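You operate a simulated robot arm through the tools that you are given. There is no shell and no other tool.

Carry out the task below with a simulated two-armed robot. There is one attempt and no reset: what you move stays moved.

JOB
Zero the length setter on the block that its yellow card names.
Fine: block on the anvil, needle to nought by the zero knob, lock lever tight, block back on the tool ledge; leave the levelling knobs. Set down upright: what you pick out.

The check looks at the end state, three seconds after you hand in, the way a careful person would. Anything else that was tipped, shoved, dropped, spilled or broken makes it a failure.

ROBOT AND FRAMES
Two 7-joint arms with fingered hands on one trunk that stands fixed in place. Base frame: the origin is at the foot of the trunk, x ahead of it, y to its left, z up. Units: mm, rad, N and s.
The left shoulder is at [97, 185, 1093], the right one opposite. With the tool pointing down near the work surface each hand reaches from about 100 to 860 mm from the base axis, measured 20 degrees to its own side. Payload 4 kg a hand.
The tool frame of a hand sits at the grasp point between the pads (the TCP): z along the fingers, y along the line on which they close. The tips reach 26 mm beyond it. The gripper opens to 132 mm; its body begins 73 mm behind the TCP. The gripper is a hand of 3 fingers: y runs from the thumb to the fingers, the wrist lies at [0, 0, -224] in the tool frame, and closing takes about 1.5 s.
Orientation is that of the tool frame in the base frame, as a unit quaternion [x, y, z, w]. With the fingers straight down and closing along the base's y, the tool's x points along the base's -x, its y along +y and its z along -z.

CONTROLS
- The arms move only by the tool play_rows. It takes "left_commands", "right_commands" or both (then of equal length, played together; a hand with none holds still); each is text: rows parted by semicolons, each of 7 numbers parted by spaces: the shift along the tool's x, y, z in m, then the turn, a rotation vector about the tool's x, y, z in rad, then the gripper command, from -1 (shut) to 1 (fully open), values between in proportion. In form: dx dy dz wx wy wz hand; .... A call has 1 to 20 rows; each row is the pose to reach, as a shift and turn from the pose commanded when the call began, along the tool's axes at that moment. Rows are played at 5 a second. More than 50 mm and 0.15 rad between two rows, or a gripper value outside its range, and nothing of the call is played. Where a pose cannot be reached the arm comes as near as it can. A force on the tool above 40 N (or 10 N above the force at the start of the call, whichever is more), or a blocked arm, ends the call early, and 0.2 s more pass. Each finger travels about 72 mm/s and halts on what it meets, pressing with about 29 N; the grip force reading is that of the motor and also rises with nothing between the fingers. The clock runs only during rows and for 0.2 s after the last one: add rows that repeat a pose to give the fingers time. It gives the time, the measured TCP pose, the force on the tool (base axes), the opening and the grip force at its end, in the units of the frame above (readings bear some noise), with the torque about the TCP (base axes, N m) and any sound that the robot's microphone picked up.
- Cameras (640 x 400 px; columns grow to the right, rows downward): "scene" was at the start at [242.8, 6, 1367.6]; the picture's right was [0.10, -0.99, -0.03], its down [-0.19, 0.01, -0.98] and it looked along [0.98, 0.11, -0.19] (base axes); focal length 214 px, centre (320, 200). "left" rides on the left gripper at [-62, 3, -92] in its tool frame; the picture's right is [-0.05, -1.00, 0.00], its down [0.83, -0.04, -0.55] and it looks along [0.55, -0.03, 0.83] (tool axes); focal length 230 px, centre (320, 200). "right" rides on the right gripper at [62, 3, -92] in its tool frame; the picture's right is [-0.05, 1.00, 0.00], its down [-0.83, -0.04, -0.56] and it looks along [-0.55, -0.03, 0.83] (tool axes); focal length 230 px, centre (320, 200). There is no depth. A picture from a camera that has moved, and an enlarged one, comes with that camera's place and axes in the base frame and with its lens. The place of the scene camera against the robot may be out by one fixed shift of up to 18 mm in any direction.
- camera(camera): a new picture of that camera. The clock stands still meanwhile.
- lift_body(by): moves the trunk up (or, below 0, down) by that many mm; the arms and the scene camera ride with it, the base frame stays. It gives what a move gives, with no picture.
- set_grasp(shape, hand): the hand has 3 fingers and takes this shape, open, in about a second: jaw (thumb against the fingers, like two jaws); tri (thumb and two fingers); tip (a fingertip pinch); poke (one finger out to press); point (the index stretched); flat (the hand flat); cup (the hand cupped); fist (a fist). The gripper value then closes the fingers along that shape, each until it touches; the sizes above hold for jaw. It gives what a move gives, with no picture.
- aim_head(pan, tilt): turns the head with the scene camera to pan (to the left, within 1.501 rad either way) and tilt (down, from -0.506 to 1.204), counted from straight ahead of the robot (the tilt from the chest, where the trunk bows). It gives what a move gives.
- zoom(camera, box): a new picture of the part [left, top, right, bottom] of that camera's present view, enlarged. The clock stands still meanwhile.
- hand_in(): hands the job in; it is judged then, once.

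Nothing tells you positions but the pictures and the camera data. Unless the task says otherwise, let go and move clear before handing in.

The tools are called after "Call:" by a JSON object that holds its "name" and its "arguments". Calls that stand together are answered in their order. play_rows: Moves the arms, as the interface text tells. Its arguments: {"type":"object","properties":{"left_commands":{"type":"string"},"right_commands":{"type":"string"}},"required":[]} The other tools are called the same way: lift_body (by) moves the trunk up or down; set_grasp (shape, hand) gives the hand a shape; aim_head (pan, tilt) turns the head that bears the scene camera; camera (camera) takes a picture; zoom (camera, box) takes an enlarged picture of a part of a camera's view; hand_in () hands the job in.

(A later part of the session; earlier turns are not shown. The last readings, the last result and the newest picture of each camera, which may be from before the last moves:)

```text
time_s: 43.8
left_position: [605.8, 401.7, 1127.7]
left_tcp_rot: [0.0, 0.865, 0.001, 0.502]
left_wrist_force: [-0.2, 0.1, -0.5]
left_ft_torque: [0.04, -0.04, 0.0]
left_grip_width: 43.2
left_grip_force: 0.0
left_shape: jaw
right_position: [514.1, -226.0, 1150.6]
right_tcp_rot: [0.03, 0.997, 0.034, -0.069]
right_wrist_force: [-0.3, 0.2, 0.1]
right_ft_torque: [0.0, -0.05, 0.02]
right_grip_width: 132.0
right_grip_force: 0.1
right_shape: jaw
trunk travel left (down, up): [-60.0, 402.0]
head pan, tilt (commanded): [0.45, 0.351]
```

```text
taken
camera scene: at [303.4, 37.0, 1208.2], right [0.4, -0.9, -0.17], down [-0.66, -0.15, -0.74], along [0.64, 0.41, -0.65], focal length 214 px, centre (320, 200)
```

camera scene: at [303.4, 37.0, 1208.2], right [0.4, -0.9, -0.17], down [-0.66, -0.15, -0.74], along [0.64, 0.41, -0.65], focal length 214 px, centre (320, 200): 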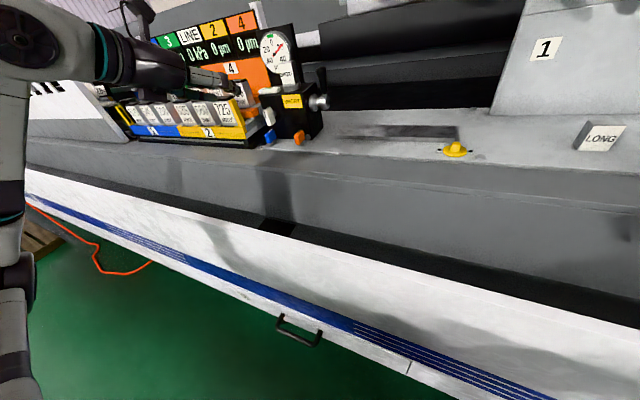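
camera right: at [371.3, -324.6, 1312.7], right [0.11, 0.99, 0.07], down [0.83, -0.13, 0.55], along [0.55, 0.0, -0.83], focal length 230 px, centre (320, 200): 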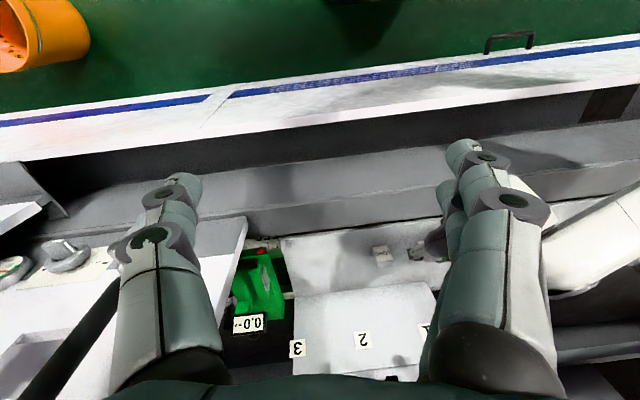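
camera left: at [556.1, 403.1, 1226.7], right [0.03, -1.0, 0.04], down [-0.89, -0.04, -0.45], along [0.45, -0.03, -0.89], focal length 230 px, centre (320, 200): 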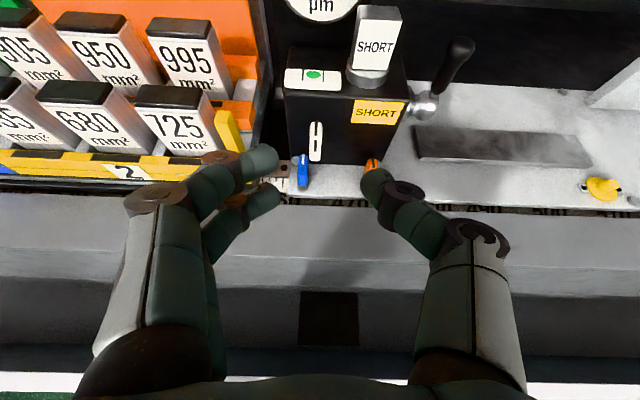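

The trunk bowed down and the left hand kept its pose. I'll now level the hand in two small steps while well clear.

Call:
{"name": "play_rows", "arguments": {"left_commands": "0 0 0 0 -0.13 0 -0.35; 0 0 0 0 -0.26 0 -0.35; 0 0 0 0 -0.26 0 -0.35"}}

Call:
{"name": "play_rows", "arguments": {"left_commands": "0 0 0 0 -0.13 0 -0.35; 0 0 0 0 -0.26 0 -0.35; 0 0 0 0 -0.26 0 -0.35"}}

Call:
{"name": "camera", "arguments": {"camera": "left"}}

```text
time_s: 44.6
left_position: [608.5, 401.5, 1124.0]
left_tcp_rot: [0.0, 0.794, 0.0, 0.608]
left_wrist_force: [0.4, 0.1, -0.8]
left_ft_torque: [0.0, 0.0, -0.03]
left_grip_width: 43.2
left_grip_force: 0.0
left_shape: jaw
right_position: [518.5, -226.7, 1149.7]
right_tcp_rot: [0.029, 0.997, 0.034, -0.07]
right_wrist_force: [-0.3, 0.2, 0.3]
right_ft_torque: [-0.03, -0.01, 0.03]
right_grip_width: 131.8
right_grip_force: 0.1
right_shape: jaw
trunk travel left (down, up): [-60.0, 402.0]
head pan, tilt (commanded): [0.45, 0.351]
```

```text
time_s: 45.4
left_position: [607.5, 401.7, 1125.7]
left_tcp_rot: [0.001, 0.707, -0.001, 0.707]
left_wrist_force: [-0.2, -0.4, 0.3]
left_ft_torque: [-0.01, -0.03, 0.02]
left_grip_width: 43.3
left_grip_force: 0.0
left_shape: jaw
right_position: [516.2, -225.9, 1149.1]
right_tcp_rot: [0.029, 0.997, 0.034, -0.07]
right_wrist_force: [0.6, 0.8, 0.4]
right_ft_torque: [-0.04, 0.01, -0.04]
right_grip_width: 132.1
right_grip_force: 0.1
right_shape: jaw
trunk travel left (down, up): [-60.0, 402.0]
head pan, tilt (commanded): [0.45, 0.351]
```

```text
taken
camera left: at [514.6, 402.8, 1187.9], right [0.0, -1.0, 0.05], down [-0.56, -0.04, -0.83], along [0.83, -0.03, -0.56], focal length 230 px, centre (320, 200)
```

left: 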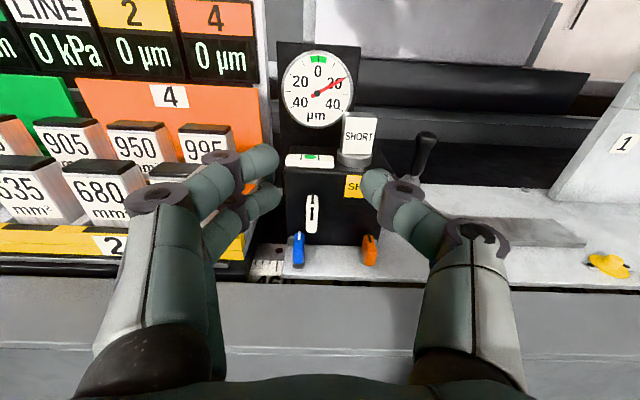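

Level pose reached cleanly. Now I'll lower and advance in small steps toward the front of the zero knob.

Call:
{"name": "play_rows", "arguments": {"left_commands": "0.015 0 0.01 0 0 0 -0.35; 0.03 0 0.02 0 0 0 -0.35; 0.045 0 0.03 0 0 0 -0.35; 0.045 0 0.03 0 0 0 -0.35"}}

Call:
{"name": "camera", "arguments": {"camera": "left"}}

```text
time_s: 46.4
left_position: [636.7, 401.7, 1079.8]
left_tcp_rot: [0.001, 0.708, 0.0, 0.706]
left_wrist_force: [0.6, -0.5, -1.3]
left_ft_torque: [0.02, 0.01, -0.04]
left_grip_width: 43.0
left_grip_force: 0.2
left_shape: jaw
right_position: [516.2, -226.4, 1150.9]
right_tcp_rot: [0.029, 0.997, 0.034, -0.07]
right_wrist_force: [0.1, -0.8, -0.5]
right_ft_torque: [0.02, -0.01, -0.01]
right_grip_width: 132.0
right_grip_force: 0.1
right_shape: jaw
trunk travel left (down, up): [-60.0, 402.0]
head pan, tilt (commanded): [0.45, 0.351]
```

```text
taken
camera left: at [544.5, 403.0, 1142.4], right [0.0, -1.0, 0.05], down [-0.56, -0.04, -0.83], along [0.83, -0.03, -0.56], focal length 230 px, centre (320, 200)
```

left: 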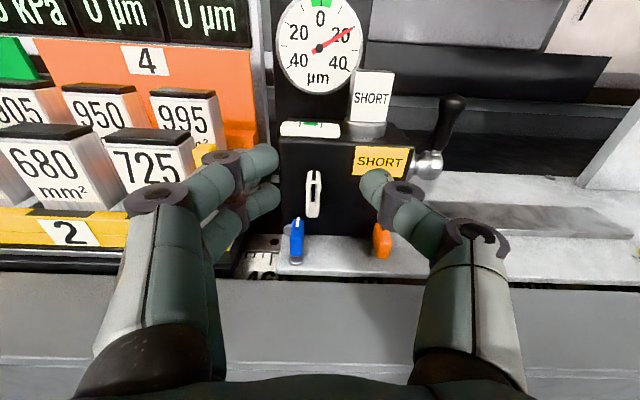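

Continuing down and forward to just in front of the knob.

Call:
{"name": "play_rows", "arguments": {"left_commands": "0.015 0 0.005 0 0 0 -0.35; 0.03 0.001 0.01 0 0 0 -0.35; 0.042 0.0015 0.015 0 0 0 -0.35; 0.042 0.0015 0.025 0 0 0 -0.35; 0.042 0.0015 0.025 0 0 0 -0.35"}}

Call:
{"name": "camera", "arguments": {"camera": "left"}}

Call:
{"name": "zoom", "arguments": {"camera": "left", "box": [220, 80, 420, 230]}}

```text
time_s: 47.6
left_position: [662.2, 402.6, 1037.7]
left_tcp_rot: [-0.001, 0.708, 0.001, 0.707]
left_wrist_force: [-0.1, -0.4, -0.7]
left_ft_torque: [-0.02, 0.01, 0.01]
left_grip_width: 43.2
left_grip_force: 0.1
left_shape: jaw
right_position: [516.3, -227.2, 1150.4]
right_tcp_rot: [0.03, 0.997, 0.034, -0.069]
right_wrist_force: [-0.7, 0.1, 0.8]
right_ft_torque: [-0.01, -0.01, -0.01]
right_grip_width: 131.9
right_grip_force: 0.1
right_shape: jaw
trunk travel left (down, up): [-60.0, 402.0]
head pan, tilt (commanded): [0.45, 0.351]
```

```text
taken
camera left: at [569.4, 404.2, 1099.4], right [0.0, -1.0, 0.05], down [-0.56, -0.04, -0.83], along [0.83, -0.03, -0.56], focal length 230 px, centre (320, 200)
```

left: 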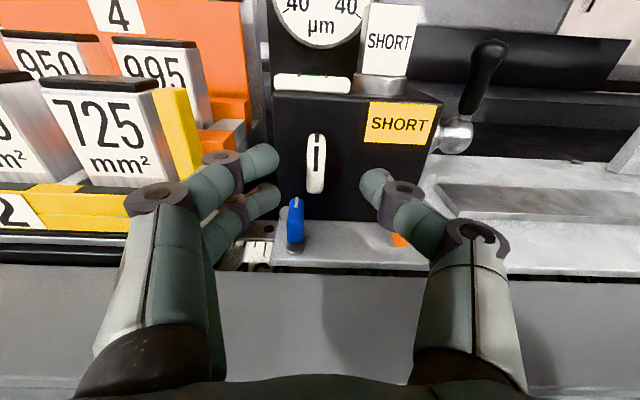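

```text
2.67 times, centred on (320, 155) of left
camera zoom: at [569.4, 404.2, 1099.4], right [0.0, -1.0, 0.05], down [-0.56, -0.04, -0.83], along [0.83, -0.03, -0.56], focal length 614 px, centre (320, 320)
```

zoom: 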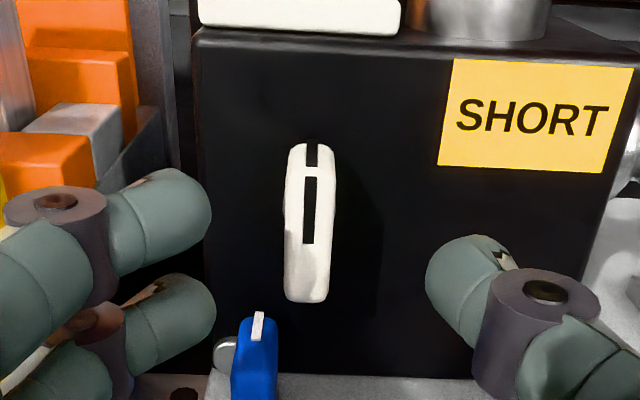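

The wing is centred at about (y 403.5, z 1026.5), front at x≈720. I'll narrow the fingers to about 33 mm and slide forward so they straddle the wing's upper part.

Call:
{"name": "play_rows", "arguments": {"left_commands": "0.003 0.0015 0 0 0 0 -0.5; 0.003 0.0015 0.015 0 0 0 -0.5; 0.003 0.0015 0.03 0 0 0 -0.5; 0.003 0.0015 0.03 0 0 0 -0.5"}}

Call:
{"name": "camera", "arguments": {"camera": "left"}}

Call:
{"name": "zoom", "arguments": {"camera": "left", "box": [200, 80, 440, 230]}}

```text
time_s: 48.6
left_position: [692.0, 405.6, 1036.9]
left_tcp_rot: [0.001, 0.708, 0.0, 0.707]
left_wrist_force: [-0.1, -0.1, 0.2]
left_ft_torque: [-0.02, -0.03, 0.01]
left_grip_width: 33.3
left_grip_force: 0.0
left_shape: jaw
right_position: [516.5, -227.1, 1149.5]
right_tcp_rot: [0.03, 0.996, 0.034, -0.07]
right_wrist_force: [-0.3, -0.1, -0.8]
right_ft_torque: [0.0, -0.04, 0.02]
right_grip_width: 131.6
right_grip_force: 0.0
right_shape: jaw
trunk travel left (down, up): [-60.0, 402.0]
head pan, tilt (commanded): [0.45, 0.351]
```

```text
taken
camera left: at [599.3, 407.0, 1098.2], right [0.0, -1.0, 0.05], down [-0.56, -0.04, -0.83], along [0.83, -0.03, -0.56], focal length 230 px, centre (320, 200)
```

left: 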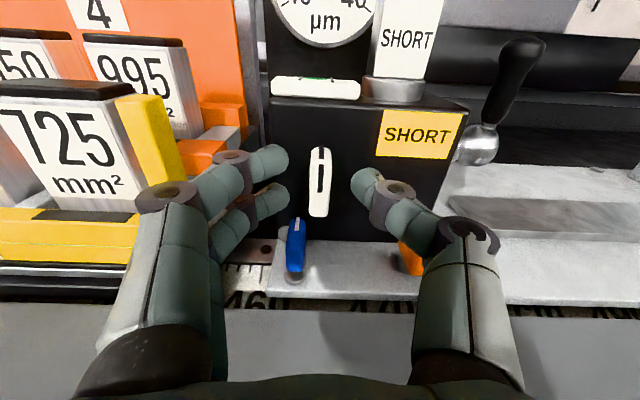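

```text
2.67 times, centred on (320, 155) of left
camera zoom: at [599.3, 407.0, 1098.2], right [0.0, -1.0, 0.05], down [-0.56, -0.04, -0.83], along [0.83, -0.03, -0.56], focal length 614 px, centre (320, 320)
```

zoom: 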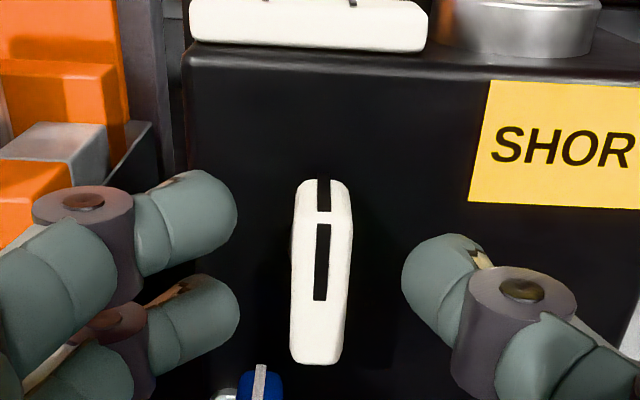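

Nicely centred. Advancing the last 22 mm so the pads lie beside the wing.

Call:
{"name": "play_rows", "arguments": {"left_commands": "0.001 0 0.012 0 0 0 -0.5; 0.001 0 0.022 0 0 0 -0.5; 0.001 0 0.022 0 0 0 -0.5"}}

Call:
{"name": "zoom", "arguments": {"camera": "left", "box": [200, 80, 440, 270]}}

Call:
{"name": "zoom", "arguments": {"camera": "scene", "box": [220, 10, 360, 150]}}

```text
time_s: 49.4
left_position: [715.1, 403.9, 1034.8]
left_tcp_rot: [-0.001, 0.708, 0.001, 0.707]
left_wrist_force: [-0.5, -0.4, -0.3]
left_ft_torque: [0.03, 0.01, -0.03]
left_grip_width: 33.5
left_grip_force: 0.1
left_shape: jaw
right_position: [517.6, -227.3, 1151.0]
right_tcp_rot: [0.029, 0.997, 0.034, -0.07]
right_wrist_force: [0.6, -0.1, -0.6]
right_ft_torque: [0.0, 0.0, 0.01]
right_grip_width: 131.8
right_grip_force: 0.0
right_shape: jaw
trunk travel left (down, up): [-60.0, 402.0]
head pan, tilt (commanded): [0.45, 0.351]
```

```text
2.11 times, centred on (320, 175) of left
camera zoom: at [621.6, 406.2, 1097.7], right [0.0, -1.0, 0.05], down [-0.56, -0.04, -0.83], along [0.83, -0.03, -0.56], focal length 484 px, centre (320, 253)
```

zoom: 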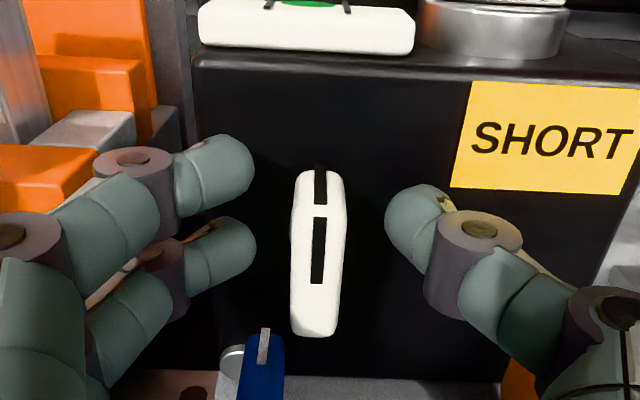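

```text
2.86 times, centred on (290, 80) of scene
camera zoom: at [304.8, 37.0, 1207.5], right [0.4, -0.9, -0.17], down [-0.66, -0.15, -0.74], along [0.64, 0.41, -0.65], focal length 613 px, centre (406, 543)
```

zoom: 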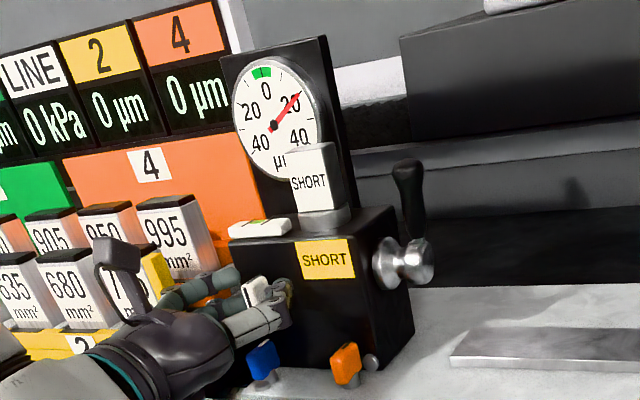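

Fingers and thumb straddle the wing, clear of the blue knob. Closing on the knob and reading the dial.

Call:
{"name": "play_rows", "arguments": {"left_commands": "0 0 0 0 0 0 -0.7; 0 0 0 0 0 0 -0.8; 0 0 0 0 0 0 -1; 0 0 0 0 0 0 -1; 0 0 0 0 0 0 -1"}}

Call:
{"name": "zoom", "arguments": {"camera": "left", "box": [200, 80, 440, 270]}}

Call:
{"name": "zoom", "arguments": {"camera": "scene", "box": [255, 15, 315, 75]}}

```text
time_s: 50.6
left_position: [714.2, 404.0, 1035.0]
left_tcp_rot: [0.001, 0.707, 0.0, 0.707]
left_wrist_force: [2.6, 0.5, 1.8]
left_ft_torque: [0.05, 0.03, 0.03]
left_grip_width: 7.5
left_grip_force: 29.0
left_shape: jaw
right_position: [517.0, -227.5, 1148.1]
right_tcp_rot: [0.029, 0.997, 0.034, -0.07]
right_wrist_force: [-0.3, -0.8, 0.1]
right_ft_torque: [-0.01, 0.02, 0.04]
right_grip_width: 131.6
right_grip_force: 0.1
right_shape: jaw
trunk travel left (down, up): [-60.0, 402.0]
head pan, tilt (commanded): [0.45, 0.351]
```

```text
2.11 times, centred on (320, 175) of left
camera zoom: at [621.9, 406.1, 1097.7], right [0.0, -1.0, 0.05], down [-0.56, -0.04, -0.83], along [0.83, -0.03, -0.56], focal length 484 px, centre (320, 253)
```

zoom: 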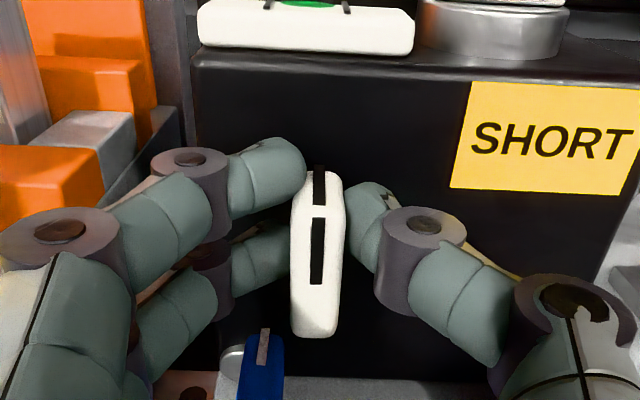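

```text
6.67 times, centred on (285, 45) of scene
camera zoom: at [305.1, 37.0, 1207.4], right [0.4, -0.9, -0.17], down [-0.66, -0.15, -0.74], along [0.64, 0.41, -0.65], focal length 1430 px, centre (553, 1233)
```

zoom: 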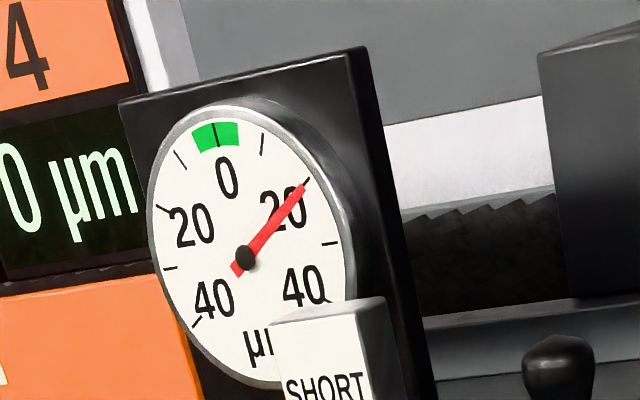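

The knob is gripped and the needle is at about +21. I'll turn clockwise (as seen from the front) by 0.15 rad about the knob's axis and see which way the needle goes.

Call:
{"name": "play_rows", "arguments": {"left_commands": "0 -0.0006 0 0 0 0.075 -1; 0.0001 -0.0013 0 0 0 0.15 -1; 0.0001 -0.0013 0 0 0 0.15 -1"}}

Call:
{"name": "zoom", "arguments": {"camera": "scene", "box": [255, 15, 315, 75]}}

Call:
{"name": "zoom", "arguments": {"camera": "left", "box": [200, 80, 440, 270]}}

```text
time_s: 51.4
left_position: [713.7, 403.1, 1035.8]
left_tcp_rot: [0.054, 0.706, 0.053, 0.705]
left_wrist_force: [4.9, 0.3, 7.2]
left_ft_torque: [-0.04, -0.13, 0.01]
left_grip_width: 7.6
left_grip_force: 28.7
left_shape: jaw
right_position: [517.4, -227.4, 1150.3]
right_tcp_rot: [0.029, 0.997, 0.034, -0.069]
right_wrist_force: [-0.2, 0.3, 1.0]
right_ft_torque: [-0.01, 0.01, 0.05]
right_grip_width: 131.9
right_grip_force: 0.1
right_shape: jaw
trunk travel left (down, up): [-60.0, 402.0]
head pan, tilt (commanded): [0.45, 0.351]
```

```text
6.67 times, centred on (285, 45) of scene
camera zoom: at [304.8, 36.6, 1207.5], right [0.4, -0.9, -0.17], down [-0.66, -0.15, -0.74], along [0.64, 0.41, -0.65], focal length 1430 px, centre (553, 1233)
```

zoom: 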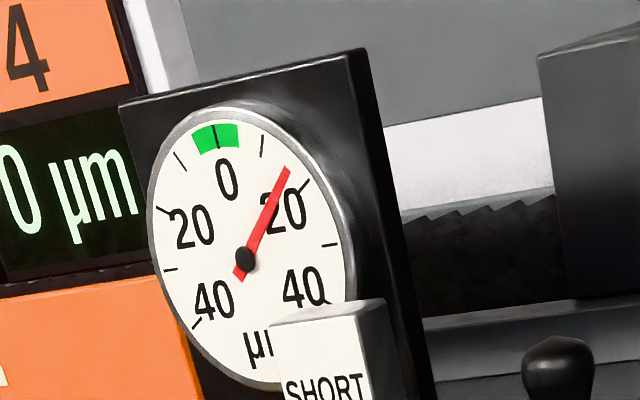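

```text
2.11 times, centred on (320, 175) of left
camera zoom: at [621.7, 395.6, 1097.0], right [0.0, -0.99, -0.1], down [-0.56, 0.08, -0.83], along [0.83, 0.05, -0.55], focal length 484 px, centre (320, 253)
```

zoom: 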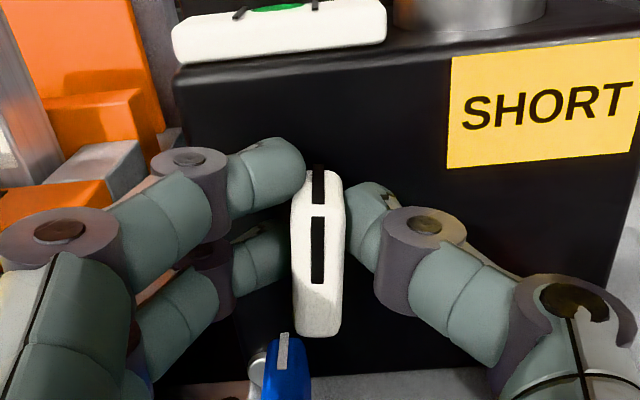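

Clockwise is right: 0.15 rad took the needle from about +20 to +15. I'll turn a further 0.3 rad.

Call:
{"name": "play_rows", "arguments": {"left_commands": "0 -0.0006 0 0 0 0.075 -1; 0.0001 -0.0013 0 0 0 0.15 -1; 0.0002 -0.0019 0 0 0 0.225 -1; 0.0004 -0.0025 0 0 0 0.3 -1; 0.0004 -0.0025 0 0 0 0.3 -1"}}

Call:
{"name": "zoom", "arguments": {"camera": "scene", "box": [255, 15, 315, 75]}}

Call:
{"name": "zoom", "arguments": {"camera": "left", "box": [200, 80, 440, 270]}}

```text
time_s: 52.6
left_position: [714.4, 399.8, 1034.8]
left_tcp_rot: [0.159, 0.69, 0.157, 0.689]
left_wrist_force: [3.2, -0.1, 9.0]
left_ft_torque: [0.04, -0.11, 0.03]
left_grip_width: 7.4
left_grip_force: 28.5
left_shape: jaw
right_position: [516.4, -227.5, 1150.0]
right_tcp_rot: [0.03, 0.996, 0.035, -0.07]
right_wrist_force: [0.0, 0.2, -0.4]
right_ft_torque: [0.0, -0.03, -0.02]
right_grip_width: 131.7
right_grip_force: 0.0
right_shape: jaw
trunk travel left (down, up): [-60.0, 402.0]
head pan, tilt (commanded): [0.45, 0.351]
```

```text
6.67 times, centred on (285, 45) of scene
camera zoom: at [304.3, 36.5, 1207.6], right [0.4, -0.9, -0.17], down [-0.66, -0.15, -0.74], along [0.64, 0.41, -0.65], focal length 1430 px, centre (553, 1233)
```

zoom: 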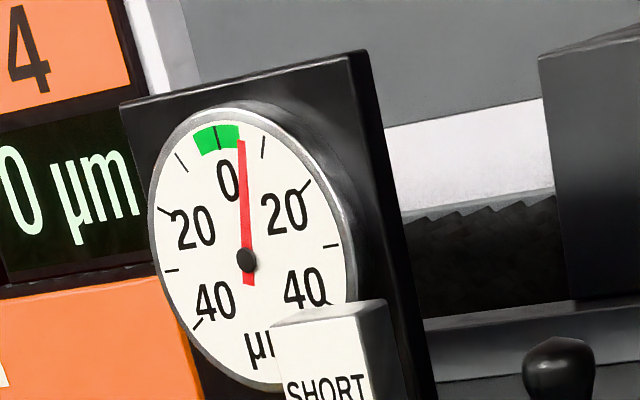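

```text
2.11 times, centred on (320, 175) of left
camera zoom: at [621.8, 374.7, 1091.4], right [0.0, -0.92, -0.39], down [-0.56, 0.32, -0.77], along [0.83, 0.22, -0.51], focal length 484 px, centre (320, 253)
```

zoom: 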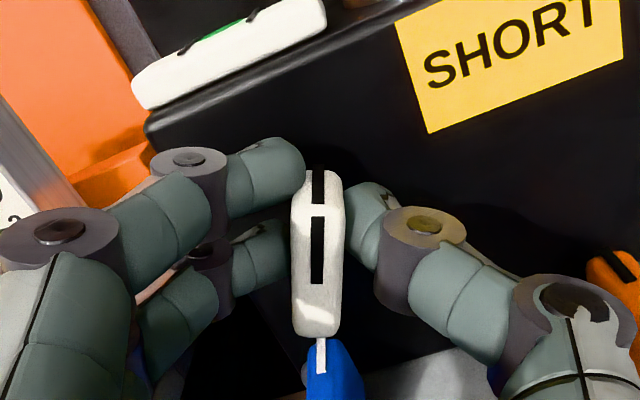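

Needle at about +5 now. A further 0.14 rad should bring it near nought.

Call:
{"name": "play_rows", "arguments": {"left_commands": "0 -0.0006 0 0 0 0.07 -1; 0.0001 -0.0012 0 0 0 0.14 -1; 0.0001 -0.0012 0 0 0 0.14 -1; 0.0001 -0.0012 0 0 0 0.14 -1"}}

Call:
{"name": "zoom", "arguments": {"camera": "scene", "box": [260, 20, 310, 70]}}

```text
time_s: 53.6
left_position: [712.9, 399.1, 1034.0]
left_tcp_rot: [0.206, 0.677, 0.206, 0.676]
left_wrist_force: [7.3, -0.8, 8.1]
left_ft_torque: [-0.02, -0.14, 0.0]
left_grip_width: 7.6
left_grip_force: 29.2
left_shape: jaw
right_position: [515.9, -229.7, 1150.2]
right_tcp_rot: [0.029, 0.997, 0.034, -0.07]
right_wrist_force: [0.2, 0.0, 0.8]
right_ft_torque: [0.01, -0.02, 0.0]
right_grip_width: 132.0
right_grip_force: 0.1
right_shape: jaw
trunk travel left (down, up): [-60.0, 402.0]
head pan, tilt (commanded): [0.45, 0.351]
```

```text
8.00 times, centred on (285, 45) of scene
camera zoom: at [304.9, 36.4, 1207.5], right [0.4, -0.9, -0.17], down [-0.66, -0.15, -0.74], along [0.64, 0.41, -0.65], focal length 1716 px, centre (600, 1440)
```

zoom: 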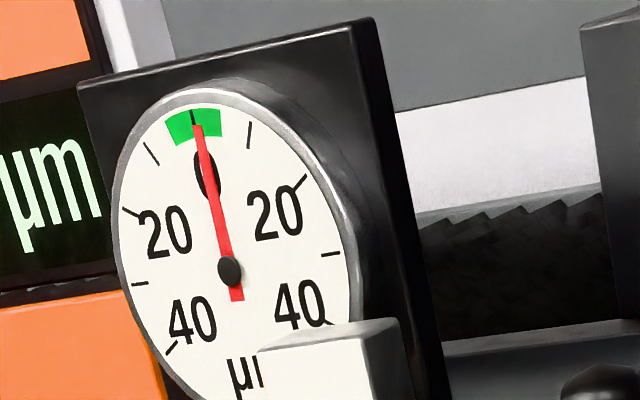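

The needle stands on nought (within about half a micron). I'll release the knob gently and check that it stays.

Call:
{"name": "play_rows", "arguments": {"left_commands": "0 0 0 0 0 0 -0.88; 0 0 0 0 0 0 -0.8; 0 0 0 0 0 0 -0.7; 0 0 0 0 0 0 -0.5; 0 0 0 0 0 0 -0.5"}}

Call:
{"name": "zoom", "arguments": {"camera": "scene", "box": [260, 20, 310, 70]}}

Call:
{"name": "zoom", "arguments": {"camera": "left", "box": [200, 80, 440, 270]}}

```text
time_s: 54.8
left_position: [713.9, 399.8, 1033.1]
left_tcp_rot: [0.206, 0.677, 0.205, 0.676]
left_wrist_force: [-0.2, -0.1, -0.3]
left_ft_torque: [0.0, -0.01, 0.01]
left_grip_width: 32.4
left_grip_force: 0.0
left_shape: jaw
right_position: [515.8, -226.6, 1149.7]
right_tcp_rot: [0.029, 0.997, 0.034, -0.07]
right_wrist_force: [0.6, -0.2, -0.1]
right_ft_torque: [0.02, 0.02, -0.02]
right_grip_width: 131.9
right_grip_force: 0.0
right_shape: jaw
trunk travel left (down, up): [-60.0, 402.0]
head pan, tilt (commanded): [0.45, 0.351]
```

```text
8.00 times, centred on (285, 45) of scene
camera zoom: at [304.9, 37.0, 1207.4], right [0.4, -0.9, -0.17], down [-0.66, -0.15, -0.74], along [0.64, 0.41, -0.65], focal length 1716 px, centre (600, 1440)
```

zoom: 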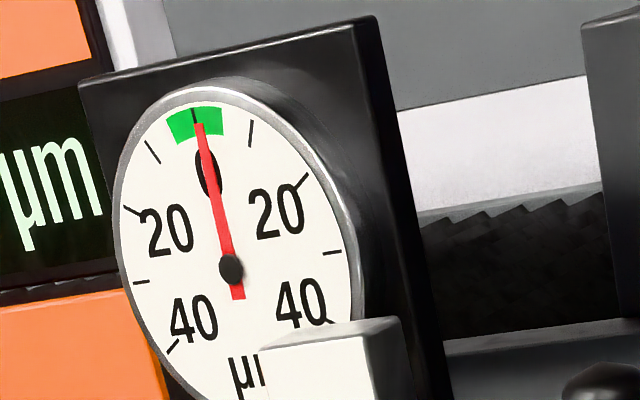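

```text
2.11 times, centred on (320, 175) of left
camera zoom: at [621.6, 366.2, 1086.2], right [0.0, -0.86, -0.51], down [-0.56, 0.43, -0.71], along [0.83, 0.28, -0.48], focal length 484 px, centre (320, 253)
```

zoom: 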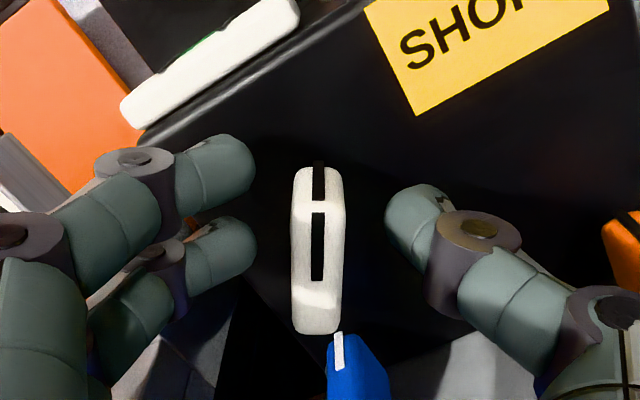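

The needle stays on nought. I'll back straight out and undo the wrist roll.

Call:
{"name": "play_rows", "arguments": {"left_commands": "0 0 -0.02 0 0 0 -0.5; 0 0 -0.045 0 0 0 -0.5; 0 0 -0.06 0 0 -0.1 -0.5; 0 0 -0.06 0 0 -0.2 -0.4; 0 0 -0.06 0 0 -0.34 -0.3; 0 0 -0.06 0 0 -0.47 -0.2; 0 0 -0.06 0 0 -0.59 -0.2; 0 0 -0.06 0 0 -0.59 -0.2"}}

Call:
{"name": "camera", "arguments": {"camera": "left"}}

Call:
{"name": "zoom", "arguments": {"camera": "scene", "box": [230, 10, 350, 150]}}

```text
time_s: 56.6
left_position: [654.8, 398.3, 1033.0]
left_tcp_rot: [0.0, 0.707, 0.0, 0.707]
left_wrist_force: [-0.2, 0.2, 0.3]
left_ft_torque: [-0.03, -0.01, -0.01]
left_grip_width: 52.3
left_grip_force: 0.0
left_shape: jaw
right_position: [517.4, -227.0, 1149.4]
right_tcp_rot: [0.029, 0.997, 0.035, -0.07]
right_wrist_force: [-0.2, -0.3, 1.0]
right_ft_torque: [0.01, -0.01, -0.03]
right_grip_width: 131.8
right_grip_force: 0.0
right_shape: jaw
trunk travel left (down, up): [-60.0, 402.0]
head pan, tilt (commanded): [0.45, 0.351]
```

```text
taken
camera left: at [562.5, 400.9, 1094.4], right [0.0, -1.0, 0.05], down [-0.56, -0.04, -0.83], along [0.83, -0.03, -0.56], focal length 230 px, centre (320, 200)
```

left: 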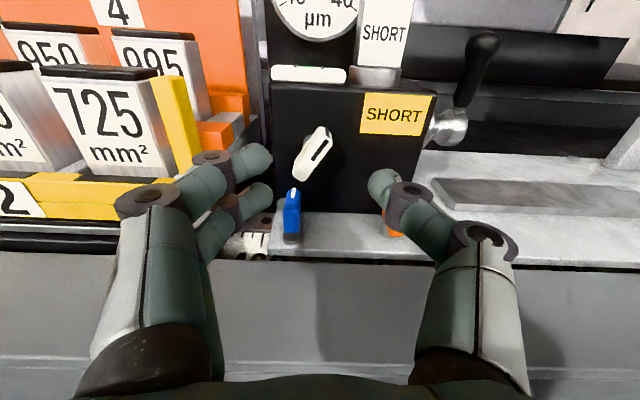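

```text
2.86 times, centred on (290, 80) of scene
camera zoom: at [304.8, 37.0, 1207.4], right [0.4, -0.9, -0.17], down [-0.66, -0.15, -0.74], along [0.64, 0.41, -0.65], focal length 613 px, centre (406, 543)
```

zoom: 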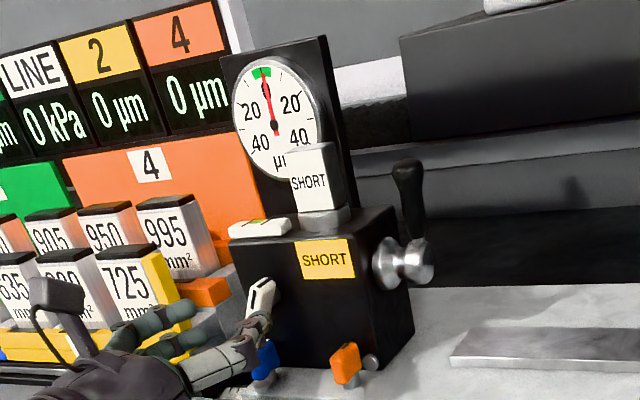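

The zero knob is set. Next is the lock lever on the right side, standing vertical. I'll raise the hand, turn it mostly downward and bring it in front of the lever handle with fingers closed.

Call:
{"name": "play_rows", "arguments": {"left_commands": "-0.021 -0.019 -0.01 0 0.15 0 -0.3; -0.042 -0.038 -0.01 0 0.3 0 -0.5; -0.063 -0.058 -0.005 0 0.45 0 -0.7; -0.084 -0.077 0.005 0 0.6 0 -0.9; -0.105 -0.096 0.015 0 0.75 0 -1; -0.126 -0.116 0.025 0 0.9 0 -1; -0.147 -0.135 0.035 0 1.047 0 -1; -0.147 -0.135 0.035 0 1.047 0 -1"}}

Call:
{"name": "camera", "arguments": {"camera": "left"}}

Call:
{"name": "zoom", "arguments": {"camera": "scene", "box": [200, 0, 400, 160]}}

```text
time_s: 58.4
left_position: [691.8, 264.4, 1175.6]
left_tcp_rot: [0.0, 0.967, -0.001, 0.257]
left_wrist_force: [0.6, -0.9, 0.4]
left_ft_torque: [-0.04, 0.04, 0.02]
left_grip_width: 0.3
left_grip_force: 28.7
left_shape: jaw
right_position: [517.9, -225.4, 1150.6]
right_tcp_rot: [0.029, 0.997, 0.034, -0.071]
right_wrist_force: [0.5, -0.1, 0.2]
right_ft_torque: [-0.01, 0.01, 0.0]
right_grip_width: 131.7
right_grip_force: 0.1
right_shape: jaw
trunk travel left (down, up): [-60.0, 402.0]
head pan, tilt (commanded): [0.45, 0.351]
```

```text
taken
camera left: at [699.6, 266.0, 1286.7], right [0.04, -1.0, 0.03], down [-1.0, -0.04, 0.07], along [-0.07, -0.03, -1.0], focal length 230 px, centre (320, 200)
```

left: 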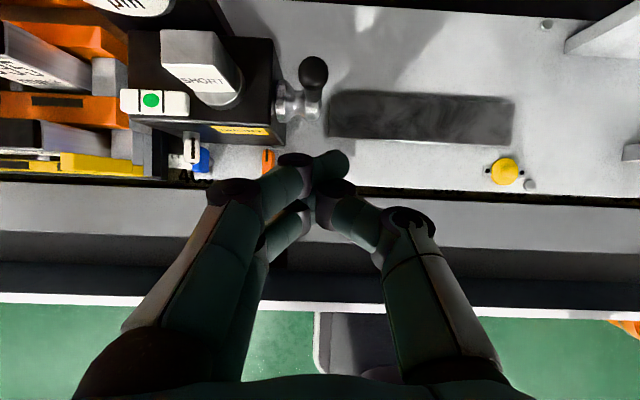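

```text
2.50 times, centred on (300, 80) of scene
camera zoom: at [305.4, 37.8, 1207.1], right [0.4, -0.9, -0.17], down [-0.66, -0.15, -0.74], along [0.64, 0.41, -0.65], focal length 536 px, centre (370, 500)
```

zoom: 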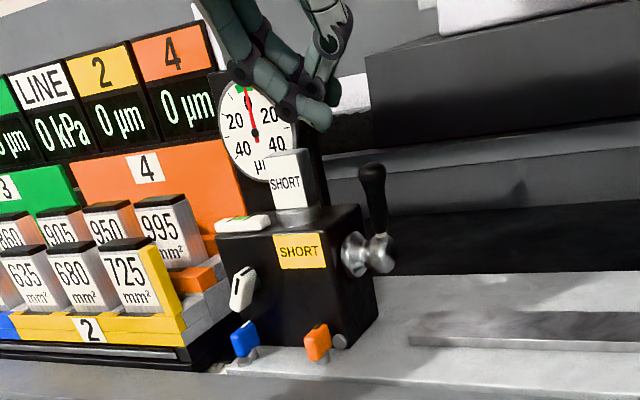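

From above, the lever handle stands at about (780, 271) with its top at z≈1115, hub axis at (780, 1045). I'll lower to handle-top height just in front of it.

Call:
{"name": "play_rows", "arguments": {"left_commands": "0.0019 -0.001 0.0335 0 0 0 -1; 0.0038 -0.002 0.067 0 0 0 -1; -0.0049 -0.002 0.072 0 0 0 -1; -0.0049 -0.002 0.072 0 0 0 -1"}}

Call:
{"name": "camera", "arguments": {"camera": "left"}}

Call:
{"name": "zoom", "arguments": {"camera": "scene", "box": [230, 20, 390, 140]}}

```text
time_s: 59.4
left_position: [730.3, 262.2, 1122.0]
left_tcp_rot: [0.001, 0.966, 0.0, 0.258]
left_wrist_force: [-0.1, 0.5, -0.9]
left_ft_torque: [0.03, -0.02, -0.02]
left_grip_width: 0.1
left_grip_force: 29.1
left_shape: jaw
right_position: [516.2, -227.4, 1148.8]
right_tcp_rot: [0.03, 0.997, 0.034, -0.069]
right_wrist_force: [0.6, -0.1, 0.7]
right_ft_torque: [0.01, -0.03, 0.02]
right_grip_width: 131.8
right_grip_force: 0.1
right_shape: jaw
trunk travel left (down, up): [-60.0, 402.0]
head pan, tilt (commanded): [0.45, 0.351]
```

```text
taken
camera left: at [737.3, 264.1, 1231.2], right [0.04, -1.0, 0.03], down [-1.0, -0.04, 0.07], along [-0.07, -0.03, -1.0], focal length 230 px, centre (320, 200)
```

left: 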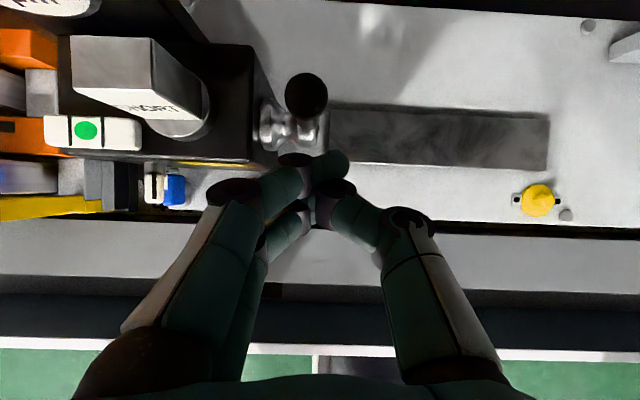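

```text
3.33 times, centred on (310, 80) of scene
camera zoom: at [305.1, 37.2, 1207.3], right [0.4, -0.9, -0.17], down [-0.66, -0.15, -0.74], along [0.64, 0.41, -0.65], focal length 715 px, centre (353, 600)
```

zoom: 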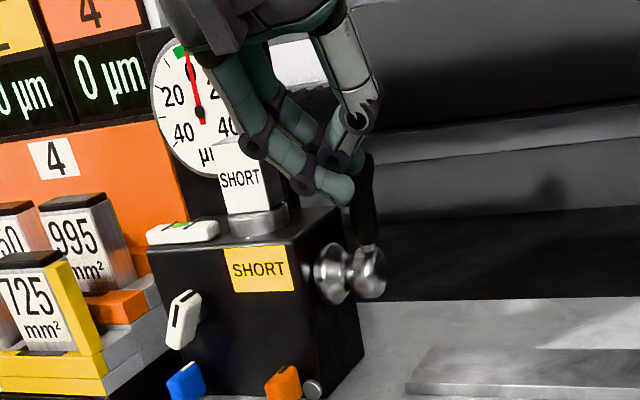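

The closed fingers are about 14 mm in front of the handle. I'll push gently away from the robot (+x) in small steps, watching the force.

Call:
{"name": "play_rows", "arguments": {"left_commands": "-0.0087 0 0.005 0 0 0 -1; -0.0122 0 0.007 0 0 0 -1; -0.0148 0 0.0085 0 0 0 -1; -0.0174 0 0.01 0 0 0 -1"}}

Call:
{"name": "camera", "arguments": {"camera": "left"}}

Call:
{"name": "zoom", "arguments": {"camera": "scene", "box": [230, 20, 390, 140]}}

```text
time_s: 60.4
left_position: [750.2, 262.1, 1119.7]
left_tcp_rot: [0.0, 0.966, 0.0, 0.258]
left_wrist_force: [-0.2, 0.4, 0.1]
left_ft_torque: [0.01, -0.01, 0.0]
left_grip_width: 0.0
left_grip_force: 28.6
left_shape: jaw
right_position: [516.1, -226.4, 1149.7]
right_tcp_rot: [0.03, 0.997, 0.035, -0.069]
right_wrist_force: [-0.1, 0.0, 0.2]
right_ft_torque: [0.0, 0.01, -0.01]
right_grip_width: 131.9
right_grip_force: 0.0
right_shape: jaw
trunk travel left (down, up): [-60.0, 402.0]
head pan, tilt (commanded): [0.45, 0.351]
```

```text
taken
camera left: at [757.3, 264.1, 1231.0], right [0.04, -1.0, 0.03], down [-1.0, -0.04, 0.07], along [-0.07, -0.03, -1.0], focal length 230 px, centre (320, 200)
```

left: 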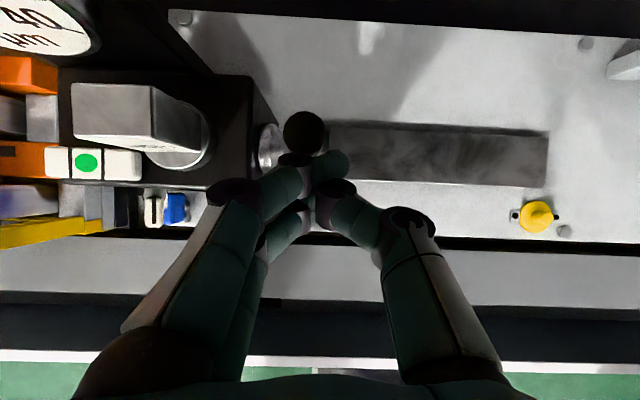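

```text
3.33 times, centred on (310, 80) of scene
camera zoom: at [305.0, 37.0, 1207.3], right [0.4, -0.9, -0.17], down [-0.66, -0.15, -0.74], along [0.64, 0.41, -0.65], focal length 715 px, centre (353, 600)
```

zoom: 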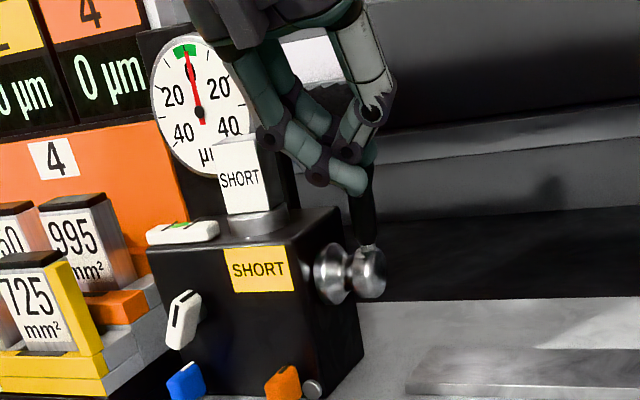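

No contact force yet. Pushing a few more millimetres.

Call:
{"name": "play_rows", "arguments": {"left_commands": "-0.0026 0 0.0015 0 0 0 -1; -0.0052 0 0.003 0 0 0 -1; -0.0078 0 0.0045 0 0 0 -1; -0.0078 0 0.0045 0 0 0 -1"}}

Call:
{"name": "zoom", "arguments": {"camera": "left", "box": [220, 80, 420, 230]}}

Call:
{"name": "zoom", "arguments": {"camera": "scene", "box": [230, 20, 390, 140]}}

```text
time_s: 61.4
left_position: [759.2, 261.9, 1120.3]
left_tcp_rot: [0.001, 0.966, 0.0, 0.258]
left_wrist_force: [-0.2, -0.2, 0.4]
left_ft_torque: [0.03, -0.01, 0.02]
left_grip_width: 0.1
left_grip_force: 29.3
left_shape: jaw
right_position: [517.1, -227.2, 1150.5]
right_tcp_rot: [0.029, 0.997, 0.034, -0.069]
right_wrist_force: [-0.1, -0.4, 0.0]
right_ft_torque: [0.0, -0.01, -0.02]
right_grip_width: 131.6
right_grip_force: 0.1
right_shape: jaw
trunk travel left (down, up): [-60.0, 402.0]
head pan, tilt (commanded): [0.45, 0.351]
```

```text
2.67 times, centred on (320, 155) of left
camera zoom: at [765.5, 263.2, 1231.0], right [0.04, -1.0, 0.02], down [-1.0, -0.04, 0.07], along [-0.07, -0.03, -1.0], focal length 614 px, centre (320, 320)
```

zoom: 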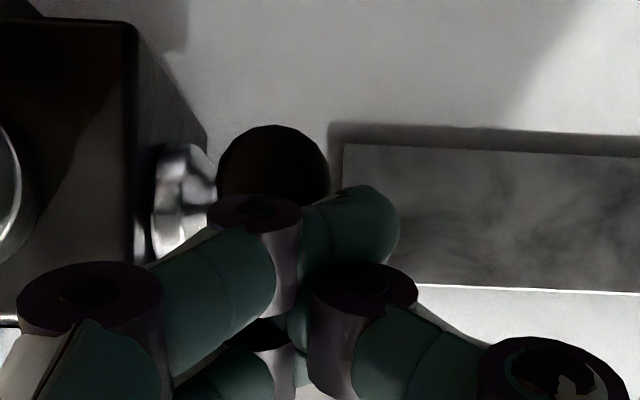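

```text
3.33 times, centred on (310, 80) of scene
camera zoom: at [304.9, 36.9, 1207.4], right [0.4, -0.9, -0.17], down [-0.66, -0.15, -0.74], along [0.64, 0.41, -0.65], focal length 715 px, centre (353, 600)
```

zoom: 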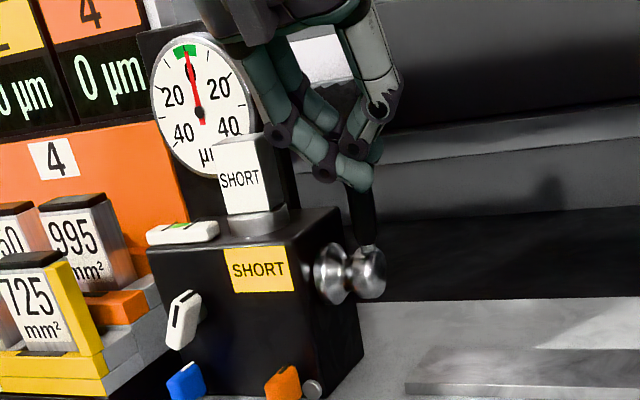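

Still touching lightly at most. Pushing another 8 mm.

Call:
{"name": "play_rows", "arguments": {"left_commands": "-0.0026 0 0.0015 0 0 0 -1; -0.0052 0 0.003 0 0 0 -1; -0.0069 0 0.004 0 0 0 -1; -0.0069 0 0.004 0 0 0 -1"}}

Call:
{"name": "zoom", "arguments": {"camera": "left", "box": [220, 80, 420, 230]}}

Call:
{"name": "zoom", "arguments": {"camera": "scene", "box": [230, 20, 390, 140]}}

```text
time_s: 62.4
left_position: [761.7, 262.1, 1121.4]
left_tcp_rot: [0.001, 0.967, 0.001, 0.256]
left_wrist_force: [-38.1, -4.3, -11.0]
left_ft_torque: [-0.14, 0.8, 0.22]
left_grip_width: 0.0
left_grip_force: 29.5
left_shape: jaw
right_position: [513.0, -226.3, 1152.7]
right_tcp_rot: [0.029, 0.997, 0.034, -0.068]
right_wrist_force: [-0.1, 0.2, -0.7]
right_ft_torque: [-0.02, 0.0, 0.04]
right_grip_width: 131.9
right_grip_force: 0.1
right_shape: jaw
trunk travel left (down, up): [-60.0, 402.0]
head pan, tilt (commanded): [0.45, 0.351]
```

```text
2.67 times, centred on (320, 155) of left
camera zoom: at [768.5, 263.1, 1232.4], right [0.04, -1.0, 0.02], down [-1.0, -0.04, 0.07], along [-0.07, -0.03, -1.0], focal length 614 px, centre (320, 320)
```

zoom: 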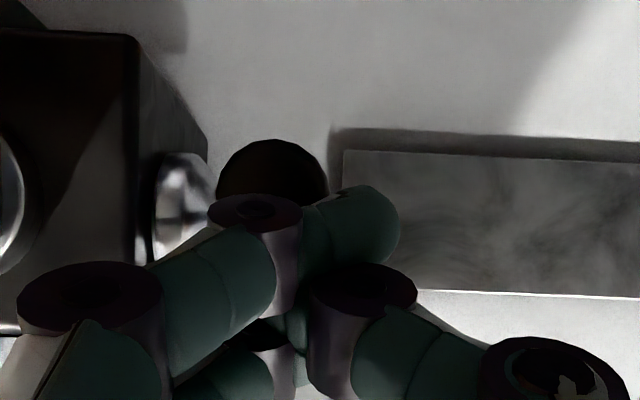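

```text
3.33 times, centred on (310, 80) of scene
camera zoom: at [299.8, 37.0, 1208.7], right [0.4, -0.9, -0.17], down [-0.65, -0.15, -0.74], along [0.64, 0.41, -0.65], focal length 715 px, centre (353, 600)
```

zoom: 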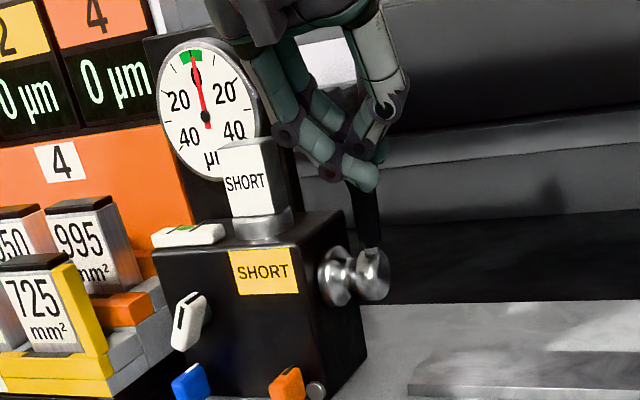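

The lever is firmly blocked in that direction (38 N, no motion), so tightening must be toward the robot. I'll back off, go over the top and come down behind the handle.

Call:
{"name": "play_rows", "arguments": {"left_commands": "0.0148 0 -0.0084 0 0 0 -1; 0.0024 0 -0.0301 0 0 0 -1; -0.0086 0 -0.0492 0 0 0 -1; -0.0086 0 -0.0492 0 0 0 -1"}}

Call:
{"name": "camera", "arguments": {"camera": "left"}}

Call:
{"name": "zoom", "arguments": {"camera": "scene", "box": [230, 0, 390, 140]}}

```text
time_s: 63.4
left_position: [752.3, 264.1, 1166.7]
left_tcp_rot: [0.001, 0.966, 0.001, 0.258]
left_wrist_force: [-0.1, -0.2, 0.0]
left_ft_torque: [-0.01, -0.01, -0.06]
left_grip_width: 0.0
left_grip_force: 28.9
left_shape: jaw
right_position: [517.5, -226.5, 1148.3]
right_tcp_rot: [0.029, 0.997, 0.034, -0.07]
right_wrist_force: [0.5, -0.5, -0.5]
right_ft_torque: [-0.02, 0.01, 0.0]
right_grip_width: 131.8
right_grip_force: 0.1
right_shape: jaw
trunk travel left (down, up): [-60.0, 402.0]
head pan, tilt (commanded): [0.45, 0.351]
```

```text
taken
camera left: at [758.2, 266.0, 1276.8], right [0.04, -1.0, 0.02], down [-1.0, -0.04, 0.07], along [-0.07, -0.03, -1.0], focal length 230 px, centre (320, 200)
```

left: 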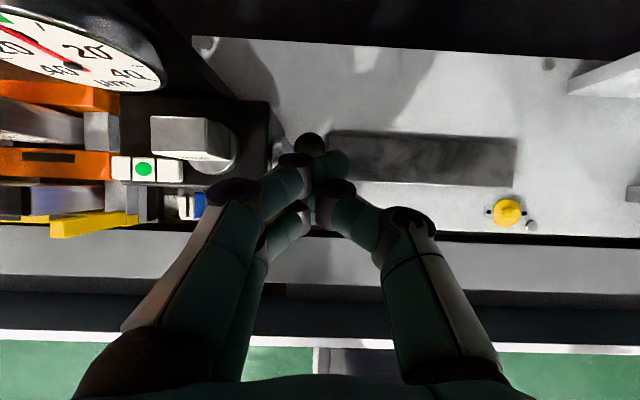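

```text
2.86 times, centred on (310, 70) of scene
camera zoom: at [305.3, 37.1, 1207.2], right [0.4, -0.9, -0.17], down [-0.66, -0.15, -0.74], along [0.64, 0.41, -0.65], focal length 613 px, centre (349, 571)
```

zoom: 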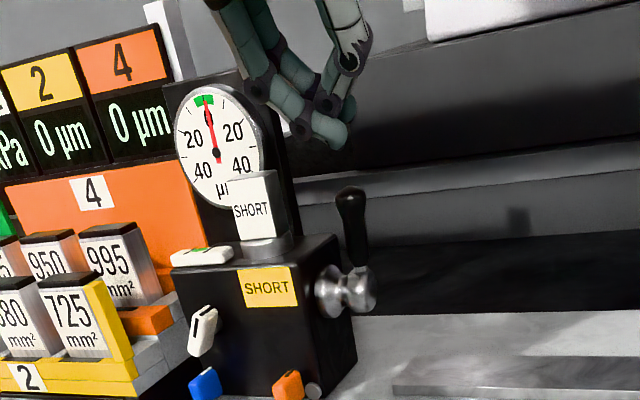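

Clear of the lever. Moving forward over the top of the handle, a little to the right for clearance from the block.

Call:
{"name": "play_rows", "arguments": {"left_commands": "-0.0182 -0.002 0.0104 0 0 0 -1; -0.0365 -0.004 0.0209 0 0 0 -1; -0.0547 -0.004 0.0313 0 0 0 -1; -0.0547 -0.004 0.0313 0 0 0 -1"}}

Call:
{"name": "camera", "arguments": {"camera": "left"}}

Call:
{"name": "zoom", "arguments": {"camera": "scene", "box": [230, 0, 390, 140]}}

```text
time_s: 64.4
left_position: [813.8, 259.1, 1167.0]
left_tcp_rot: [0.001, 0.966, 0.001, 0.258]
left_wrist_force: [-0.5, 0.5, -0.2]
left_ft_torque: [0.02, 0.03, 0.01]
left_grip_width: 0.0
left_grip_force: 29.0
left_shape: jaw
right_position: [515.9, -226.7, 1150.9]
right_tcp_rot: [0.03, 0.997, 0.034, -0.069]
right_wrist_force: [-0.5, 0.4, -0.6]
right_ft_torque: [0.02, 0.0, 0.0]
right_grip_width: 131.9
right_grip_force: 0.1
right_shape: jaw
trunk travel left (down, up): [-60.0, 402.0]
head pan, tilt (commanded): [0.45, 0.351]
```

```text
taken
camera left: at [820.9, 260.3, 1278.6], right [0.04, -1.0, 0.03], down [-1.0, -0.04, 0.07], along [-0.07, -0.03, -1.0], focal length 230 px, centre (320, 200)
```

left: 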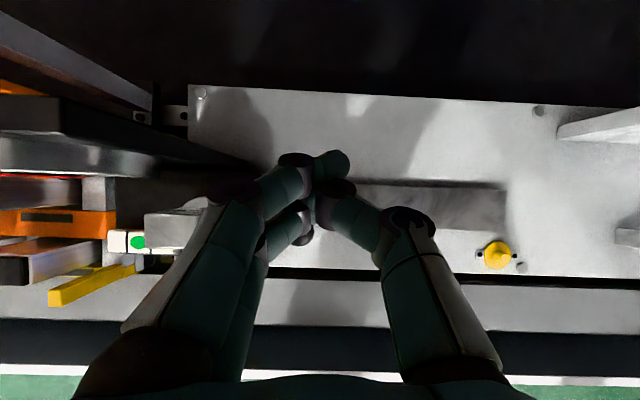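

```text
2.86 times, centred on (310, 70) of scene
camera zoom: at [304.8, 37.3, 1207.4], right [0.4, -0.9, -0.17], down [-0.66, -0.15, -0.74], along [0.64, 0.41, -0.65], focal length 613 px, centre (349, 571)
```

zoom: 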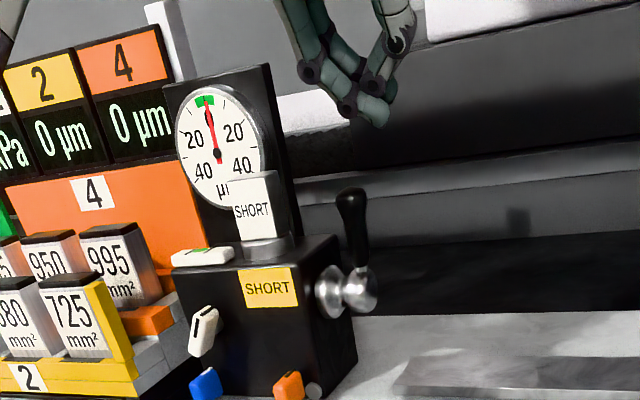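

The rear of the closed fingers is nearly above the handle's back, so I'll go 8 mm further before lowering behind it.

Call:
{"name": "play_rows", "arguments": {"left_commands": "-0.0069 0 0.004 0 0 0 -1; 0.002 0 0.0196 0 0 0 -1; 0.011 0 0.0353 0 0 0 -1; 0.0199 0 0.0509 0 0 0 -1; 0.0199 0 0.0509 0 0 0 -1"}}

Call:
{"name": "camera", "arguments": {"camera": "left"}}

Call:
{"name": "zoom", "arguments": {"camera": "scene", "box": [230, 0, 390, 140]}}

```text
time_s: 65.6
left_position: [821.7, 258.1, 1112.2]
left_tcp_rot: [0.0, 0.966, 0.0, 0.258]
left_wrist_force: [0.5, -0.4, -0.1]
left_ft_torque: [0.02, 0.02, 0.02]
left_grip_width: 0.2
left_grip_force: 29.3
left_shape: jaw
right_position: [517.2, -226.0, 1150.8]
right_tcp_rot: [0.029, 0.997, 0.034, -0.07]
right_wrist_force: [0.1, -0.2, -0.4]
right_ft_torque: [-0.01, 0.05, -0.02]
right_grip_width: 131.9
right_grip_force: 0.1
right_shape: jaw
trunk travel left (down, up): [-60.0, 402.0]
head pan, tilt (commanded): [0.45, 0.351]
```

```text
taken
camera left: at [828.1, 259.7, 1224.4], right [0.04, -1.0, 0.03], down [-1.0, -0.04, 0.07], along [-0.07, -0.03, -1.0], focal length 230 px, centre (320, 200)
```

left: 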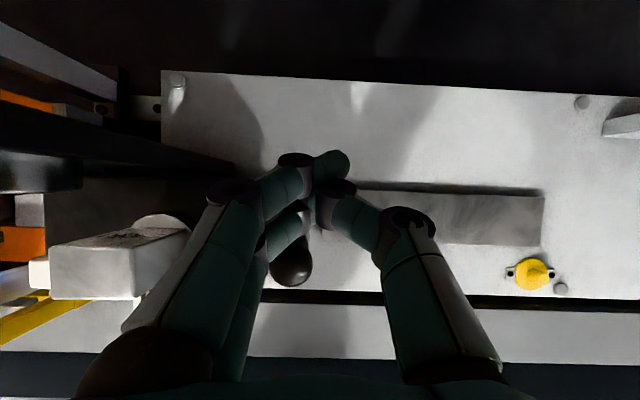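

```text
2.86 times, centred on (310, 70) of scene
camera zoom: at [304.7, 36.7, 1207.5], right [0.4, -0.9, -0.17], down [-0.66, -0.15, -0.74], along [0.64, 0.41, -0.65], focal length 613 px, centre (349, 571)
```

zoom: 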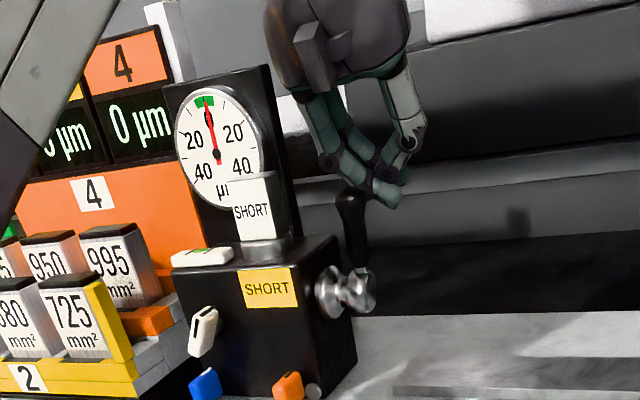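

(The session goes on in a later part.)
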